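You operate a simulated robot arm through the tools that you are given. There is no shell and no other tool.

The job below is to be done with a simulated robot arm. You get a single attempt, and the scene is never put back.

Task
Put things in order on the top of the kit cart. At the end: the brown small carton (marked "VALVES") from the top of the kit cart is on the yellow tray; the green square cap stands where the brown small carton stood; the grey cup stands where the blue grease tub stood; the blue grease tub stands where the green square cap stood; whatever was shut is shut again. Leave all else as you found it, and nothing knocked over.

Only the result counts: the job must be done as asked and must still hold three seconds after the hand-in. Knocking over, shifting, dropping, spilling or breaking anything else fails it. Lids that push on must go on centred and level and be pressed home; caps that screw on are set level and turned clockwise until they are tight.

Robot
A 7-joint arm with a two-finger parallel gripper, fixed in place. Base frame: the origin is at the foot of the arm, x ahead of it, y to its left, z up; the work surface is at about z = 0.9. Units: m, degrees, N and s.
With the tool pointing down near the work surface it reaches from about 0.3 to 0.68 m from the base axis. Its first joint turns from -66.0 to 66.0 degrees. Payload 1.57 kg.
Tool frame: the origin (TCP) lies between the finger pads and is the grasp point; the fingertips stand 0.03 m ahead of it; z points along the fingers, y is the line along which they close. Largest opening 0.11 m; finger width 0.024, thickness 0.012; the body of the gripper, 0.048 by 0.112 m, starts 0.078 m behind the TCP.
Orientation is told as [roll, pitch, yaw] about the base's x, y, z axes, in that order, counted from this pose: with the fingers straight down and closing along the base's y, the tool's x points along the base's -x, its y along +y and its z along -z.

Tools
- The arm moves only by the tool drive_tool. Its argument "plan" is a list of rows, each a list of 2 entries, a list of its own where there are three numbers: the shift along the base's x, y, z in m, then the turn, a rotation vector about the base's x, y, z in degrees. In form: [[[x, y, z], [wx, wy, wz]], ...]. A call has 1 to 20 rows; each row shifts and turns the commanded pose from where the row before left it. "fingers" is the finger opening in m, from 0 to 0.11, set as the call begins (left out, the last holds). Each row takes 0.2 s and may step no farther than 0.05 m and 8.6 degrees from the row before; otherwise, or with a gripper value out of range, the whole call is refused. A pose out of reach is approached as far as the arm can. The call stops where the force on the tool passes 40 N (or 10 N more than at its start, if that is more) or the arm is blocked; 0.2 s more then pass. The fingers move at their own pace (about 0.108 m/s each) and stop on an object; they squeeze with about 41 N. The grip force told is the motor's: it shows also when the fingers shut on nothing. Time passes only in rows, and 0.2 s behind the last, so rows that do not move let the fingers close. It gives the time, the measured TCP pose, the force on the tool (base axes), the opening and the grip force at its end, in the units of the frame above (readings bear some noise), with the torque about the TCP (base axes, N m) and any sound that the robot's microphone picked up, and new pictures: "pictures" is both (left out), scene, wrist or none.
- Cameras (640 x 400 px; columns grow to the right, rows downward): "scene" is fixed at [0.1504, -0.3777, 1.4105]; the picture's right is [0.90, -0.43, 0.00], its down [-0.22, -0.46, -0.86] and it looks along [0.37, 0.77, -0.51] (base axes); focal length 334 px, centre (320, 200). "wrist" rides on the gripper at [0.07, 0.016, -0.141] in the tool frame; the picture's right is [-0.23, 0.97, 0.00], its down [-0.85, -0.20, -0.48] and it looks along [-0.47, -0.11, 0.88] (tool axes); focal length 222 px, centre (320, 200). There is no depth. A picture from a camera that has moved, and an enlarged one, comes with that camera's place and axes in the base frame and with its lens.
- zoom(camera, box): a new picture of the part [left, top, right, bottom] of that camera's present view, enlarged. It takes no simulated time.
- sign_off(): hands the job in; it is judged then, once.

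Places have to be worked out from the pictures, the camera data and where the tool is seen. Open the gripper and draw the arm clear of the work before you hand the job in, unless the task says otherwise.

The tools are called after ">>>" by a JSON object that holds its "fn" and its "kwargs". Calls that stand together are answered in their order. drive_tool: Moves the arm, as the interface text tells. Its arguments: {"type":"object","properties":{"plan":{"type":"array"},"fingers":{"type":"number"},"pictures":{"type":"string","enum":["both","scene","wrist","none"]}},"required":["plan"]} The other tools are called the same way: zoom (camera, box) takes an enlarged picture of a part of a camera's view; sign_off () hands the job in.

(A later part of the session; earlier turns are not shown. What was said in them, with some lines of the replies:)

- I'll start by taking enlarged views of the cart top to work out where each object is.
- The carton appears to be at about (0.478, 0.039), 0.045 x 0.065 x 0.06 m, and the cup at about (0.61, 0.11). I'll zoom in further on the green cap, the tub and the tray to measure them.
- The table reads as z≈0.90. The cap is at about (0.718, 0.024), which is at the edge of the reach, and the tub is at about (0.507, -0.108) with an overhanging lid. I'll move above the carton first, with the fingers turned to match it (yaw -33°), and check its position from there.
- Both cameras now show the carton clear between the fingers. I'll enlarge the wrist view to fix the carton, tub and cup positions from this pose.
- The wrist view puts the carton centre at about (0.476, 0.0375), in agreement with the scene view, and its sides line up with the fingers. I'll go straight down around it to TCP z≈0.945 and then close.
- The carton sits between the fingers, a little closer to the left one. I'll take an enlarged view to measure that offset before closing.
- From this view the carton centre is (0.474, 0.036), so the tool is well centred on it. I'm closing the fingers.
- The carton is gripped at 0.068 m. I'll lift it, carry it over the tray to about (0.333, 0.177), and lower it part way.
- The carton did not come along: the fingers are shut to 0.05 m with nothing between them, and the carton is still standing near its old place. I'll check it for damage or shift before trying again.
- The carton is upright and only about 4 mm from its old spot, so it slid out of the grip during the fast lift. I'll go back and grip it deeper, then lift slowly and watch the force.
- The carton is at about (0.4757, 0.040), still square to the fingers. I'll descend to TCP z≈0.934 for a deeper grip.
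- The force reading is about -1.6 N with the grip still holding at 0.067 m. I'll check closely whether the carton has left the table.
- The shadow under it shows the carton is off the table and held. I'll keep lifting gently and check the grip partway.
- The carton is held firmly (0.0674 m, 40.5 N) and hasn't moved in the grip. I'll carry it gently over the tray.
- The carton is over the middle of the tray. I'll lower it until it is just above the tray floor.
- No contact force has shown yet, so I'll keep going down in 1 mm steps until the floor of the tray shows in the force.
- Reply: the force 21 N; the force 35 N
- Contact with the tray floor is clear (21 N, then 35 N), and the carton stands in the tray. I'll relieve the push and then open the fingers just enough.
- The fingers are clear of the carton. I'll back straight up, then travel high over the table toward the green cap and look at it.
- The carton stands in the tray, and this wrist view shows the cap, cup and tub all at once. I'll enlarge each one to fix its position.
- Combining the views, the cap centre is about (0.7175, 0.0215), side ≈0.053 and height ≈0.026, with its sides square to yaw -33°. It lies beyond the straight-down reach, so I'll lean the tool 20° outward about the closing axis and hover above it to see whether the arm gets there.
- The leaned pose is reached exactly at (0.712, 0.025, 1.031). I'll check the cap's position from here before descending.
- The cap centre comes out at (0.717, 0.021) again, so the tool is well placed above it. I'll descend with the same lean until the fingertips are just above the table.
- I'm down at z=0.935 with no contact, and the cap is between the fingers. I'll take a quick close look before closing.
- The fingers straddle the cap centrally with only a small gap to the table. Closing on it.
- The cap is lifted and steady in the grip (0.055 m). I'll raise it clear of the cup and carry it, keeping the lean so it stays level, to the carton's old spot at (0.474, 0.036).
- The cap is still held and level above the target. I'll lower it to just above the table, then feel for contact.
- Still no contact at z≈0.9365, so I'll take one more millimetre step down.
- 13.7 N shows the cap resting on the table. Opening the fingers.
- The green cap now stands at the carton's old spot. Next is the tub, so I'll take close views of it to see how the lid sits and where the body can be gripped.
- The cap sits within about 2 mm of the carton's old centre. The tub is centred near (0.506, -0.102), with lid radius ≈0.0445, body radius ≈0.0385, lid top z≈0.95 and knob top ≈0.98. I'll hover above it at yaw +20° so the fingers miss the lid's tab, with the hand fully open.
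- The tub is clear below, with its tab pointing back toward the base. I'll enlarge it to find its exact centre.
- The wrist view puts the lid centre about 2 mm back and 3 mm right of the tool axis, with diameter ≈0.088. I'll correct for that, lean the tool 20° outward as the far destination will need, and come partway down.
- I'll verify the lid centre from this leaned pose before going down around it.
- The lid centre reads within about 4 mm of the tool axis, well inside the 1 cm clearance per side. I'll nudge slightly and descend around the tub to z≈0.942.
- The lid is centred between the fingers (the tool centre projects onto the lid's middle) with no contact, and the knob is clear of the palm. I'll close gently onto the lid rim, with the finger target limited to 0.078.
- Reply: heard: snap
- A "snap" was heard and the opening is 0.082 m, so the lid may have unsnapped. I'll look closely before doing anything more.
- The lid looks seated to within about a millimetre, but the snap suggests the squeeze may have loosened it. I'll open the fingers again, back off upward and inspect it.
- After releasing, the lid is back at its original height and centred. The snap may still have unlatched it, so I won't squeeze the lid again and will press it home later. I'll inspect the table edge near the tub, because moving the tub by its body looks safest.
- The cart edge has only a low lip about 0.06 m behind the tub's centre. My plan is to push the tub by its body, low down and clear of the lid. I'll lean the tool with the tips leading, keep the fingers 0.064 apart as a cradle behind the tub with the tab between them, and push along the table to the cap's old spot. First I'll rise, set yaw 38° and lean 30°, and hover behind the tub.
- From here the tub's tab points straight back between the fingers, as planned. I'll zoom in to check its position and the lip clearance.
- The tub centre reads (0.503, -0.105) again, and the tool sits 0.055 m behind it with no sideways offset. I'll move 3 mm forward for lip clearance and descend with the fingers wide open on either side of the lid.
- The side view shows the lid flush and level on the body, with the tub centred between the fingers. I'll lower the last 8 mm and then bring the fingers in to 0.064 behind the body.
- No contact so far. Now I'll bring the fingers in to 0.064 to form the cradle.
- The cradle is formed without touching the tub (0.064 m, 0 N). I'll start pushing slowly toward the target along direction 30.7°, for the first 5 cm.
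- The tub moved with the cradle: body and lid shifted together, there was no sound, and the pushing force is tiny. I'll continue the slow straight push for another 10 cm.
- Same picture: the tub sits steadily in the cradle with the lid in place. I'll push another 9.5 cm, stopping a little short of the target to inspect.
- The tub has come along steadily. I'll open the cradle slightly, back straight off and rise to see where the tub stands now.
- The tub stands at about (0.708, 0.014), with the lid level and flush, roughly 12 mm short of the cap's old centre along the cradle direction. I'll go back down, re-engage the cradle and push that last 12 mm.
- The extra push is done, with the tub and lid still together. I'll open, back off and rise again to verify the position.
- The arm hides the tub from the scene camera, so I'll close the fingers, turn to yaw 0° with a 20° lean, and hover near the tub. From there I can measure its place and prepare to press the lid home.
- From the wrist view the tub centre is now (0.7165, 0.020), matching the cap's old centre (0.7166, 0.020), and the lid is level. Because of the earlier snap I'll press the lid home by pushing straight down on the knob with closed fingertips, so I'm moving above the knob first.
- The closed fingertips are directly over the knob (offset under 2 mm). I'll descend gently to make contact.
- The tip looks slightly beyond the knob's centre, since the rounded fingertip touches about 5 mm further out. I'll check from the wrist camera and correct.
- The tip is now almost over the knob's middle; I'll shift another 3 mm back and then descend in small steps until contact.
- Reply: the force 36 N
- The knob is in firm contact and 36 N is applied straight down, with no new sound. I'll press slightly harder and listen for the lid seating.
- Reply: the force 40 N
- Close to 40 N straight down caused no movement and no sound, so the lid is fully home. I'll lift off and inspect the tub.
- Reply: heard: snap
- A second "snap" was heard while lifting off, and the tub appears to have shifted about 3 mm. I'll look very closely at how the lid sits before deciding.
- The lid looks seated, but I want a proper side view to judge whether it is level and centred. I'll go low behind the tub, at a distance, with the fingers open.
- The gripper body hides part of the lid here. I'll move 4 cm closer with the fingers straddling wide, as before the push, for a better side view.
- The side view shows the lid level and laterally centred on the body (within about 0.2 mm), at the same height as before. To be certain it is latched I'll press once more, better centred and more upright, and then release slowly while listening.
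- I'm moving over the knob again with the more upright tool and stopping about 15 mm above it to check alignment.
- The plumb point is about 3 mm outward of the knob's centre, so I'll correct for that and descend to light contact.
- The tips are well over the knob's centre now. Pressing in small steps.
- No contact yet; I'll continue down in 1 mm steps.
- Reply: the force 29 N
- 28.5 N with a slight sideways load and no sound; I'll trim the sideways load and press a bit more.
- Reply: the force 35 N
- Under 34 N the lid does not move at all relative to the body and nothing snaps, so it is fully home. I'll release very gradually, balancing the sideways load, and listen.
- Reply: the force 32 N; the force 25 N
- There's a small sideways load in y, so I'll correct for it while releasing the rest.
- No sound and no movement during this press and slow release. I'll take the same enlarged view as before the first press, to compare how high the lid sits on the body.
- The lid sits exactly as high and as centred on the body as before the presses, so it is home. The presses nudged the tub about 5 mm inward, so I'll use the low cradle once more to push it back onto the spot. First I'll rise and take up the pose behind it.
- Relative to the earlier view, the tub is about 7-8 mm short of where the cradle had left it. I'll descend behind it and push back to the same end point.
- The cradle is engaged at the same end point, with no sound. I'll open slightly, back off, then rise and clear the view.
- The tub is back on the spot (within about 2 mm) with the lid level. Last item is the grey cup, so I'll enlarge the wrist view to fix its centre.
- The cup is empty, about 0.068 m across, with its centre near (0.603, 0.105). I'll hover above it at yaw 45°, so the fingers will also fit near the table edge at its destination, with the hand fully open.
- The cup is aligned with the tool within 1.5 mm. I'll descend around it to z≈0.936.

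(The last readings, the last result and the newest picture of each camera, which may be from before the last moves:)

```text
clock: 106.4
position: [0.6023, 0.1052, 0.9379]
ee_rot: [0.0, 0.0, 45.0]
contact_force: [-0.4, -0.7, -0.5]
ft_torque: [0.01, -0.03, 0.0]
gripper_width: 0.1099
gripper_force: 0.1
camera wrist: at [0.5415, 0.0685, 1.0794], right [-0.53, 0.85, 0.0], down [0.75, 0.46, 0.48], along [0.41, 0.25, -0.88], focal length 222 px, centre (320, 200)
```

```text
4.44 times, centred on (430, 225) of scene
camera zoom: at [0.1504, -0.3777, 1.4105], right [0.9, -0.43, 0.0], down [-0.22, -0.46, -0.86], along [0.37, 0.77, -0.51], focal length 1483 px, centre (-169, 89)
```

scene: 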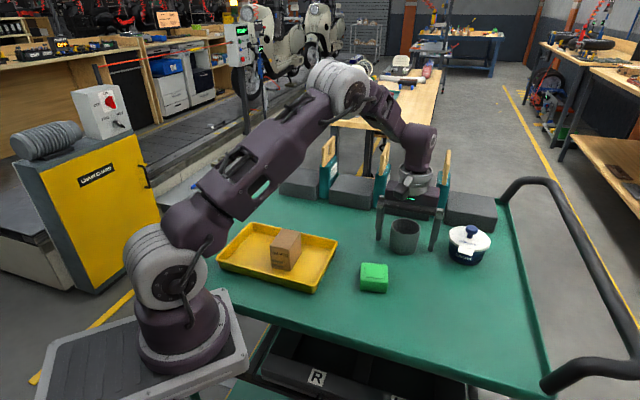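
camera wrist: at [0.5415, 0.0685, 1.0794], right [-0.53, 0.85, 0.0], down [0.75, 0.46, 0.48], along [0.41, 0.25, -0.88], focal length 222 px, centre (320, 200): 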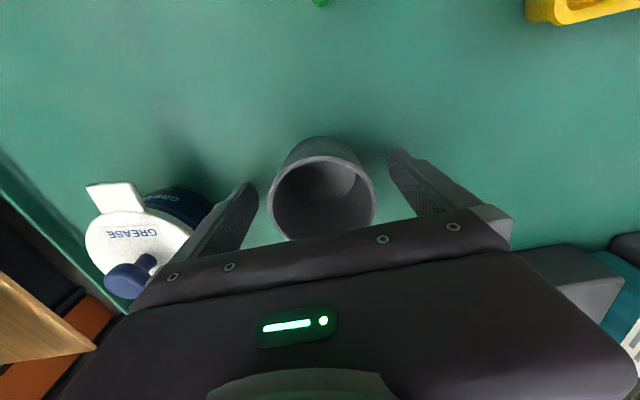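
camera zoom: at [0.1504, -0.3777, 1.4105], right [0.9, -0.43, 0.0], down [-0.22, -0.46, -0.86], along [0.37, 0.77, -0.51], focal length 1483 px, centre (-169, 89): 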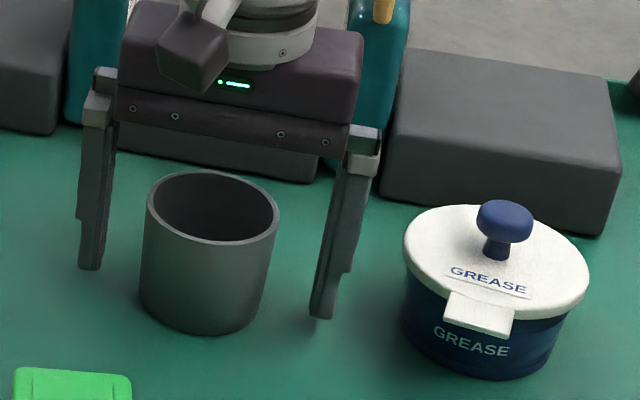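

The cup is well centred between the fingers and the tub is clear. Closing on the cup.

>>> {"fn": "drive_tool", "kwargs": {"plan": [[[0, 0, 0], [0, 0, 0]], [[0, 0, 0], [0, 0, 0]], [[0, 0, 0], [0, 0, 0]]], "fingers": 0.055, "pictures": "wrist"}}

>>> {"fn": "drive_tool", "kwargs": {"plan": [[[0, 0, 0.002], [0, 0, 0]], [[0, 0, 0.003], [0, 0, 0]], [[0, 0, 0.004], [0, 0, 0]], [[0, 0, 0.006], [0, 0, 0]], [[0, 0, 0.006], [0, 0, 0]], [[0, 0, 0.003], [0, 0, 0]], [[0, 0, 0], [0, 0, 0]]], "pictures": "both"}}

>>> {"fn": "zoom", "kwargs": {"camera": "scene", "box": [360, 180, 500, 270]}}

```text
clock: 107.2
position: [0.602, 0.106, 0.9383]
ee_rot: [0.0, 0.1, 45.0]
contact_force: [-0.4, -0.3, 1.1]
ft_torque: [0.01, -0.05, -0.01]
gripper_width: 0.0655
gripper_force: 41.0
camera wrist: at [0.5415, 0.0684, 1.0796], right [-0.53, 0.85, 0.0], down [0.75, 0.46, 0.48], along [0.41, 0.25, -0.88], focal length 222 px, centre (320, 200)
```

wrist: 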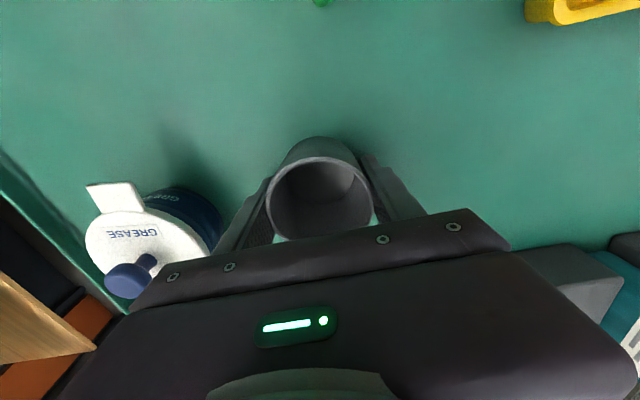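

```text
clock: 108.8
position: [0.6027, 0.1056, 0.9621]
ee_rot: [0.0, 0.0, 45.0]
contact_force: [0.1, -0.1, 0.1]
ft_torque: [0.02, -0.02, 0.02]
gripper_width: 0.0656
gripper_force: 40.4
camera wrist: at [0.5416, 0.0688, 1.1034], right [-0.53, 0.85, 0.0], down [0.75, 0.46, 0.48], along [0.41, 0.25, -0.88], focal length 222 px, centre (320, 200)
```

scene: 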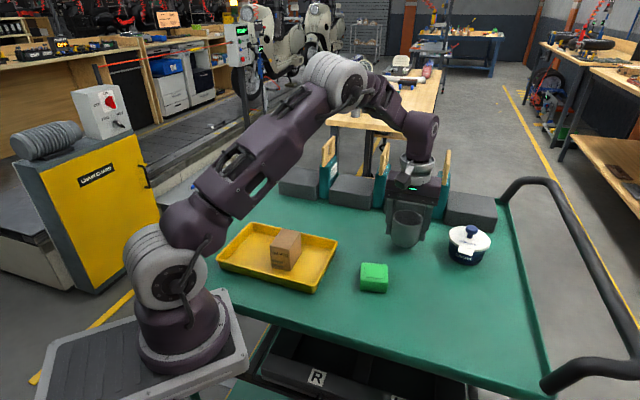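
wrist: 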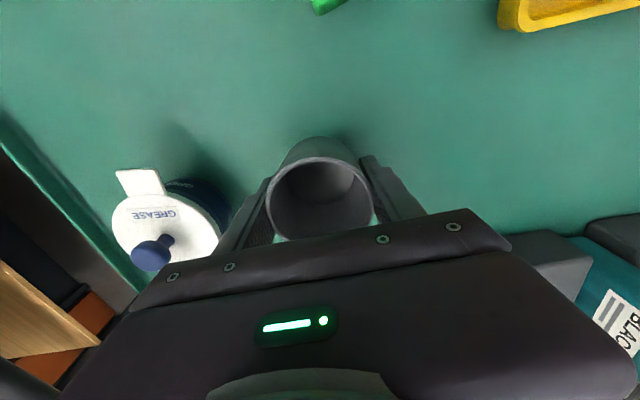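

```text
4.44 times, centred on (430, 225) of scene
camera zoom: at [0.1504, -0.3777, 1.4105], right [0.9, -0.43, 0.0], down [-0.22, -0.46, -0.86], along [0.37, 0.77, -0.51], focal length 1483 px, centre (-169, 89)
```

zoom: 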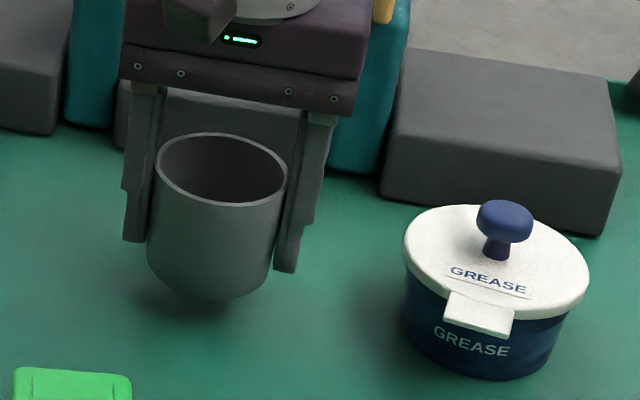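

The cup is lifted level and held (0.0656 m). I'll raise it above everything and carry it smoothly to above the tub's old spot at (0.504, -0.105).

>>> {"fn": "drive_tool", "kwargs": {"plan": [[[0, 0, 0.015], [0, 0, 0]], [[0, 0, 0.025], [0, 0, 0]], [[0, 0, 0.025], [0, 0, 0]], [[0, 0, 0.015], [0, 0, 0]], [[-0.0051, -0.0109, 0], [0, 0, 0]], [[-0.0106, -0.0227, 0], [0, 0, 0]], [[-0.0127, -0.0272, 0], [0, 0, 0]], [[-0.0127, -0.0272, 0], [0, 0, 0]], [[-0.0127, -0.0272, 0], [0, 0, 0]], [[-0.0127, -0.0272, 0], [0, 0, 0]], [[-0.0127, -0.0272, 0], [0, 0, 0]], [[-0.0106, -0.0227, 0], [0, 0, 0]], [[-0.0088, -0.0187, 0], [0, 0, 0]], [[0, 0, 0], [0, 0, 0]]], "pictures": "both"}}

>>> {"fn": "zoom", "kwargs": {"camera": "scene", "box": [380, 240, 500, 360]}}

```text
clock: 111.8
position: [0.504, -0.1053, 1.0437]
ee_rot: [0.0, 0.0, 45.0]
contact_force: [0.6, -0.3, -0.7]
ft_torque: [-0.02, 0.01, -0.02]
gripper_width: 0.0659
gripper_force: 41.0
camera wrist: at [0.443, -0.1426, 1.1844], right [-0.53, 0.85, 0.0], down [0.75, 0.46, 0.48], along [0.41, 0.25, -0.88], focal length 222 px, centre (320, 200)
```

scene: 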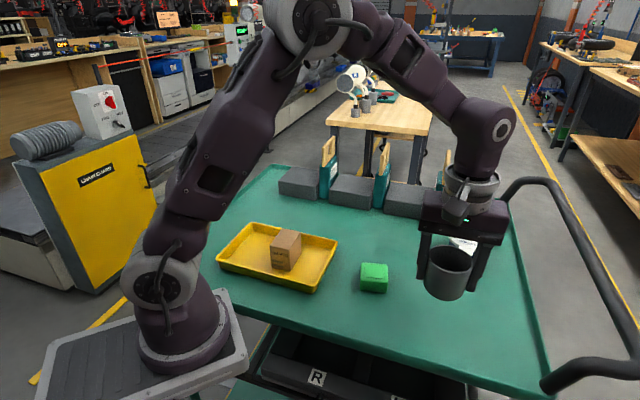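
wrist: 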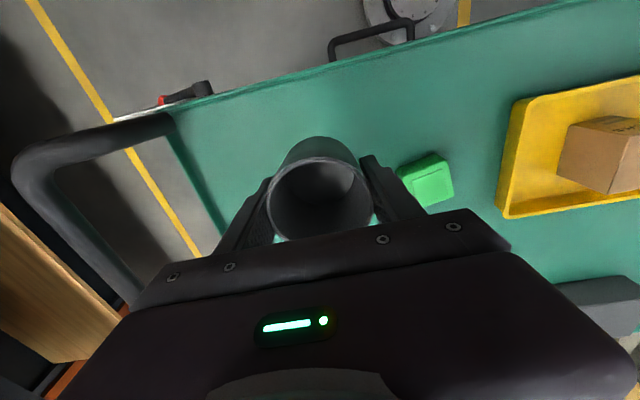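

```text
3.33 times, centred on (440, 300) of scene
camera zoom: at [0.1504, -0.3778, 1.4105], right [0.9, -0.43, 0.0], down [-0.22, -0.46, -0.86], along [0.37, 0.77, -0.51], focal length 1112 px, centre (-80, -133)
```

zoom: 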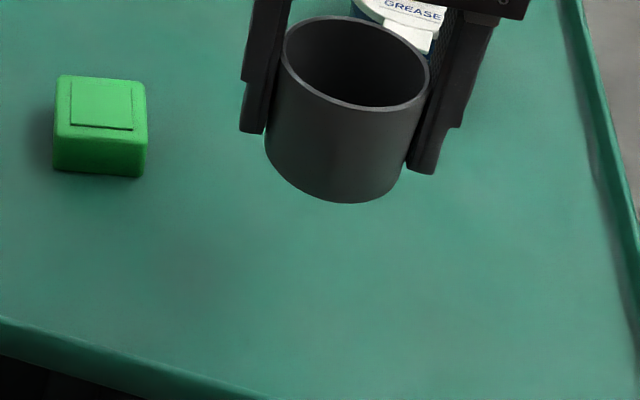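

The cup is steady above the spot. I'll lower it to just above the table, then feel for contact.

>>> {"fn": "drive_tool", "kwargs": {"plan": [[[0, 0, -0.015], [0, 0, 0]], [[0, 0, -0.025], [0, 0, 0]], [[0, 0, -0.025], [0, 0, 0]], [[0, 0, -0.02], [0, 0, 0]], [[0, 0, -0.01], [0, 0, 0]], [[0, 0, -0.005], [0, 0, 0]], [[0, 0, 0], [0, 0, 0]]], "pictures": "both"}}

>>> {"fn": "zoom", "kwargs": {"camera": "scene", "box": [380, 260, 500, 360]}}

```text
clock: 113.4
position: [0.5036, -0.1061, 0.9416]
ee_rot: [0.0, 0.0, 45.0]
contact_force: [0.7, -0.2, -0.1]
ft_torque: [0.01, -0.01, -0.02]
gripper_width: 0.0655
gripper_force: 41.2
camera wrist: at [0.4429, -0.1421, 1.0827], right [-0.53, 0.85, 0.0], down [0.75, 0.46, 0.48], along [0.41, 0.25, -0.88], focal length 222 px, centre (320, 200)
```

scene: 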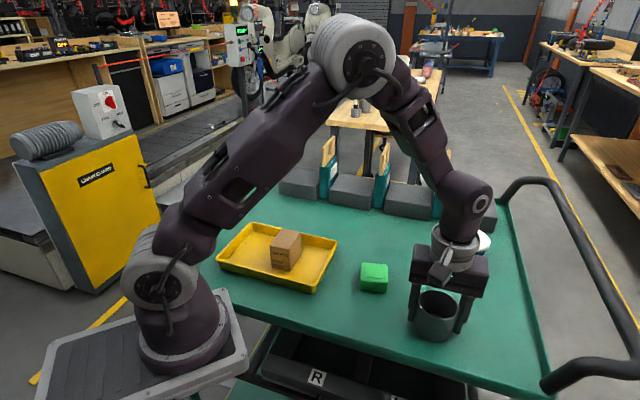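
wrist: 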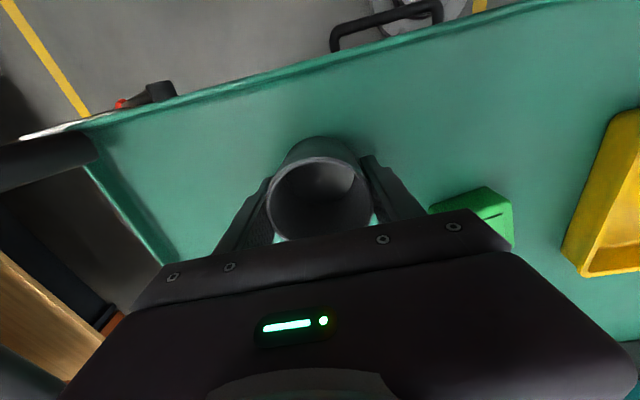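

```text
4.00 times, centred on (440, 310) of scene
camera zoom: at [0.1504, -0.3777, 1.4105], right [0.9, -0.43, 0.0], down [-0.22, -0.46, -0.86], along [0.37, 0.77, -0.51], focal length 1335 px, centre (-160, -240)
```

zoom: 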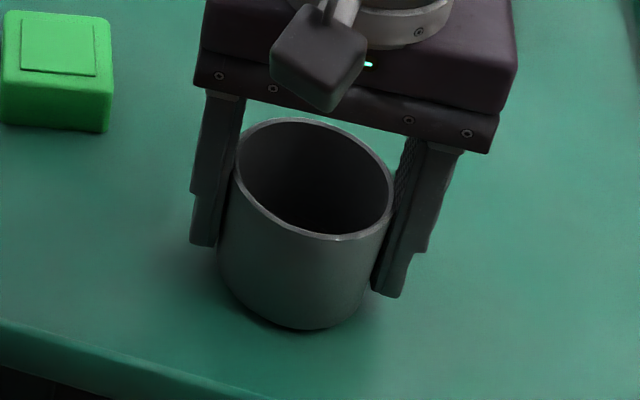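

The cup's footprint lies within about 3 mm of where the tub stood. Lowering in 1 mm steps to touch down.

>>> {"fn": "drive_tool", "kwargs": {"plan": [[[0, 0, -0.001], [0, 0, 0]], [[0, 0, -0.001], [0, 0, 0]], [[0, 0, -0.001], [0, 0, 0]], [[0, 0, 0], [0, 0, 0]]], "pictures": "none"}}

>>> {"fn": "drive_tool", "kwargs": {"plan": [[[0, 0, -0.001], [0, 0, 0]], [[0, 0, 0], [0, 0, 0]]], "pictures": "none"}}

```text
clock: 114.4
position: [0.5031, -0.1055, 0.9385]
ee_rot: [0.0, 0.1, 45.0]
contact_force: [0.0, -0.5, -0.3]
ft_torque: [0.0, -0.02, 0.01]
gripper_width: 0.0655
gripper_force: 41.7
```

```text
clock: 115.0
position: [0.5042, -0.1055, 0.9381]
ee_rot: [0.0, 0.0, 45.0]
contact_force: [-3.8, 1.6, 13.6]
ft_torque: [0.06, 0.1, -0.05]
gripper_width: 0.0654
gripper_force: 41.3
```

13.6 N shows the cup standing on the table. I'll ease off the load and open the fingers.

>>> {"fn": "drive_tool", "kwargs": {"plan": [[[0, 0, 0.0008], [0, 0, 0]], [[0, 0, 0], [0, 0, 0]]], "pictures": "none"}}

>>> {"fn": "drive_tool", "kwargs": {"plan": [[[0, 0, 0], [0, 0, 0]], [[0, 0, 0], [0, 0, 0]], [[0, 0, 0], [0, 0, 0]]], "fingers": 0.1, "pictures": "wrist"}}

>>> {"fn": "drive_tool", "kwargs": {"plan": [[[0, 0, 0.01], [0, 0, 0]], [[0, 0, 0.02], [0, 0, 0]], [[0, 0, 0.03], [0, 0, 0]], [[0, 0, 0.04], [0, 0, 0]], [[0, 0, 0.05], [0, 0, 0]], [[-0.02, 0.03, 0.03], [0, 0, -7.5]], [[-0.02, 0.03, 0.01], [0, 0, -7.5]], [[-0.02, 0.03, 0], [0, 0, -7.5]], [[-0.02, 0.03, 0], [0, 0, -7.5]], [[-0.02, 0.03, 0], [0, 0, -7.5]], [[-0.02, 0.03, 0], [0, 0, -7.5]], [[-0.02, 0.03, 0], [0, 0, 0]], [[0, 0, 0], [0, 0, 0]]], "pictures": "both"}}

```text
clock: 115.6
position: [0.5031, -0.1042, 0.9388]
ee_rot: [0.0, 0.1, 45.0]
contact_force: [-0.1, 0.3, -1.0]
ft_torque: [0.01, 0.02, -0.02]
gripper_width: 0.0659
gripper_force: 41.0
```

```text
clock: 116.4
position: [0.5043, -0.1055, 0.9393]
ee_rot: [0.0, 0.0, 45.0]
contact_force: [0.1, -0.7, 0.0]
ft_torque: [0.02, 0.0, -0.03]
gripper_width: 0.1001
gripper_force: 0.0
camera wrist: at [0.4432, -0.1419, 1.0799], right [-0.53, 0.85, 0.0], down [0.75, 0.46, 0.48], along [0.41, 0.25, -0.88], focal length 222 px, centre (320, 200)
```

wrist: 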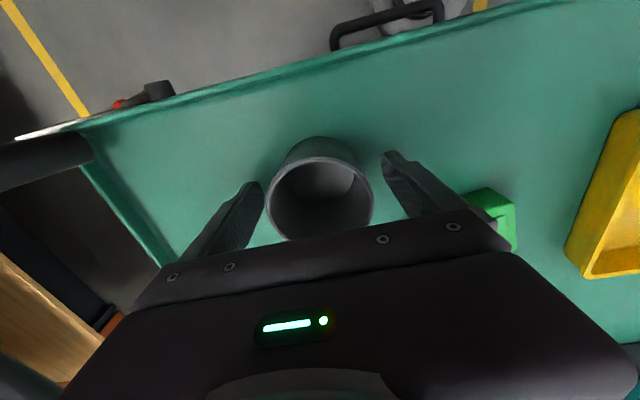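

```text
clock: 119.2
position: [0.3651, 0.107, 1.1287]
ee_rot: [0.0, 0.0, -0.1]
contact_force: [-0.4, 0.3, 0.2]
ft_torque: [0.0, 0.01, -0.03]
gripper_width: 0.1001
gripper_force: 0.0
camera wrist: at [0.2937, 0.1234, 1.2705], right [0.23, 0.97, 0.0], down [0.85, -0.2, 0.48], along [0.47, -0.11, -0.88], focal length 222 px, centre (320, 200)
```

scene: 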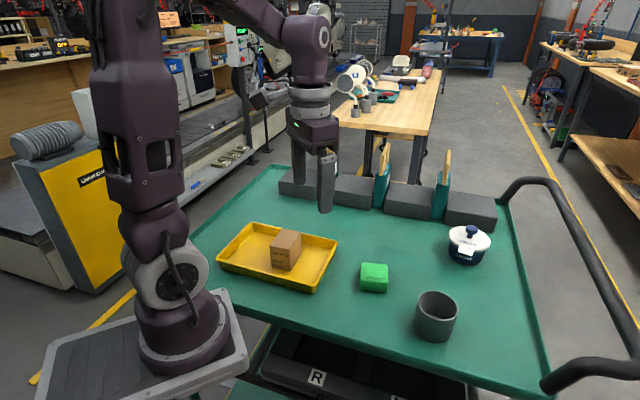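
wrist: 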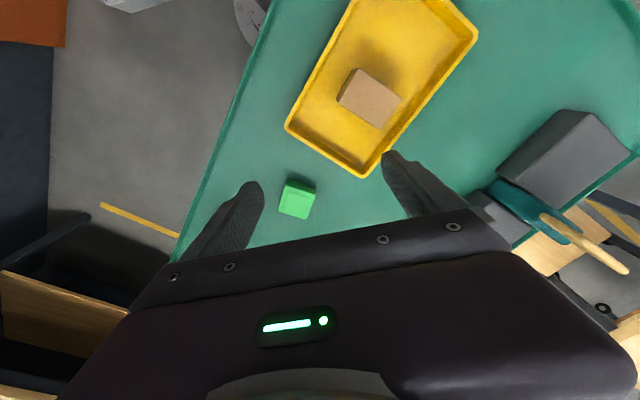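

All four items are placed and the arm is clear. I'll do a last close check of each before handing in.

>>> {"fn": "zoom", "kwargs": {"camera": "scene", "box": [200, 200, 520, 360]}}

>>> {"fn": "zoom", "kwargs": {"camera": "scene", "box": [444, 220, 494, 270]}}

>>> {"fn": "zoom", "kwargs": {"camera": "scene", "box": [396, 280, 476, 350]}}

>>> {"fn": "zoom", "kwargs": {"camera": "scene", "box": [260, 130, 510, 240]}}

```text
2.00 times, centred on (360, 280) of scene
camera zoom: at [0.1504, -0.3777, 1.4105], right [0.9, -0.43, 0.0], down [-0.22, -0.46, -0.86], along [0.37, 0.77, -0.51], focal length 668 px, centre (240, 40)
```

zoom: 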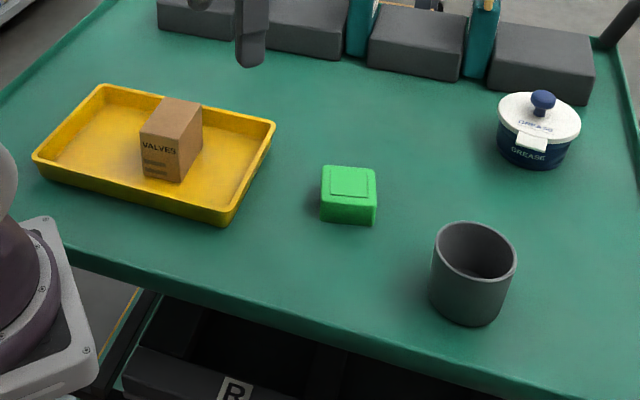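

```text
8.00 times, centred on (469, 245) of scene
camera zoom: at [0.1504, -0.3777, 1.4105], right [0.9, -0.43, 0.0], down [-0.22, -0.46, -0.86], along [0.37, 0.77, -0.51], focal length 2670 px, centre (-872, -160)
```

zoom: 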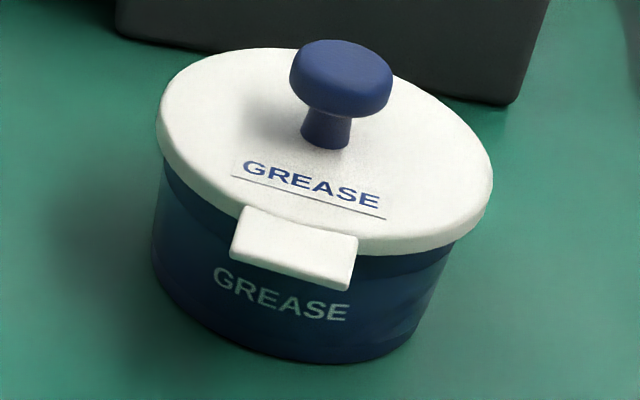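

```text
5.71 times, centred on (436, 315) of scene
camera zoom: at [0.1504, -0.3777, 1.4105], right [0.9, -0.43, 0.0], down [-0.22, -0.46, -0.86], along [0.37, 0.77, -0.51], focal length 1907 px, centre (-343, -457)
```

zoom: 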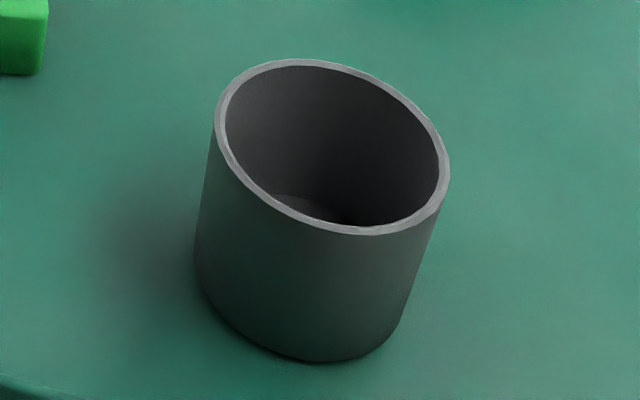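

```text
2.56 times, centred on (385, 185) of scene
camera zoom: at [0.1504, -0.3777, 1.4105], right [0.9, -0.43, 0.0], down [-0.22, -0.46, -0.86], along [0.37, 0.77, -0.51], focal length 854 px, centre (154, 238)
```

zoom: 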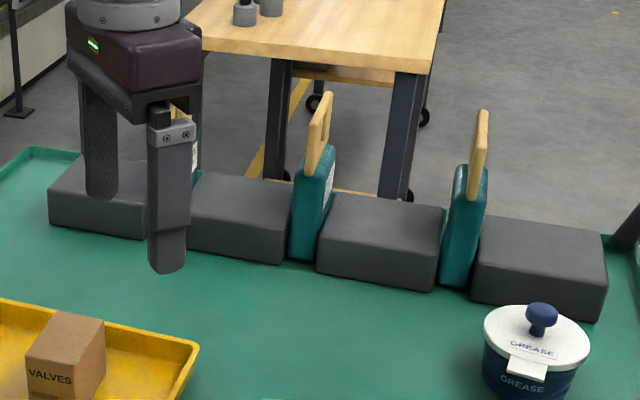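

Everything looks right: carton upright in the tray, cap, cup and closed tub each on their spots, and the blocks and bags untouched. I'll raise the open hand back to about its starting pose and then hand in.

>>> {"fn": "drive_tool", "kwargs": {"plan": [[[-0.01, 0.005, 0.03], [0, 0, 0]], [[-0.015, 0.01, 0.03], [0, 0, 0]], [[-0.018, 0.012, 0.019], [0, 0, 0]], [[0, 0, 0], [0, 0, 0]], [[0, 0, 0], [0, 0, 0]]], "fingers": 0.11, "pictures": "scene"}}

```text
clock: 120.4
position: [0.3201, 0.1322, 1.2073]
ee_rot: [0.0, 0.1, -0.1]
contact_force: [0.6, 0.6, -0.4]
ft_torque: [-0.02, 0.01, 0.01]
gripper_width: 0.1101
gripper_force: 0.0
```

scene: 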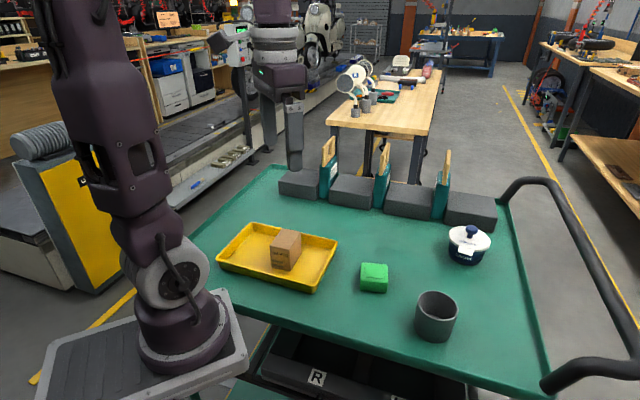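

The arm is back near its starting pose with the hand open, and all items stand still in their new places. Handing in the job.

>>> {"fn": "sign_off", "kwargs": {}}

```text
The job is handed in.
```

I've handed in the job with all four items placed and the arm clear. The one thing I couldn't confirm for certain is that the grease tub's lid is latched.

- **Carton:** the "VALVES" carton stands upright in the yellow tray. It slid out of the grip on the first lift. It stayed standing about 4 mm from its spot, and the second lift worked.
- **Green cap:** it stands where the carton stood, within about 2 mm.
- **Grease tub:** it stands where the cap stood, within about 2–3 mm. I pushed it there by its body, because gripping it meant squeezing the lid.
- **Grey cup:** it stands upright where the tub stood, within about 3 mm.

**The lid:** when I first gripped the tub by its lid, I heard a snap, so the lid may have come loose. After moving the tub I pressed the lid down to nearly 40 N and heard a second snap as I lifted off. A second press of about 34 N moved nothing and made no sound.

In the final views the lid is level, and it was centred when I checked it from the side. It sits no higher on the body than it did before I pressed it. I take the second snap as the lid closing again, but I didn't test it by pulling on it.

I saw no change in the blocks and bags at the back of the cart.
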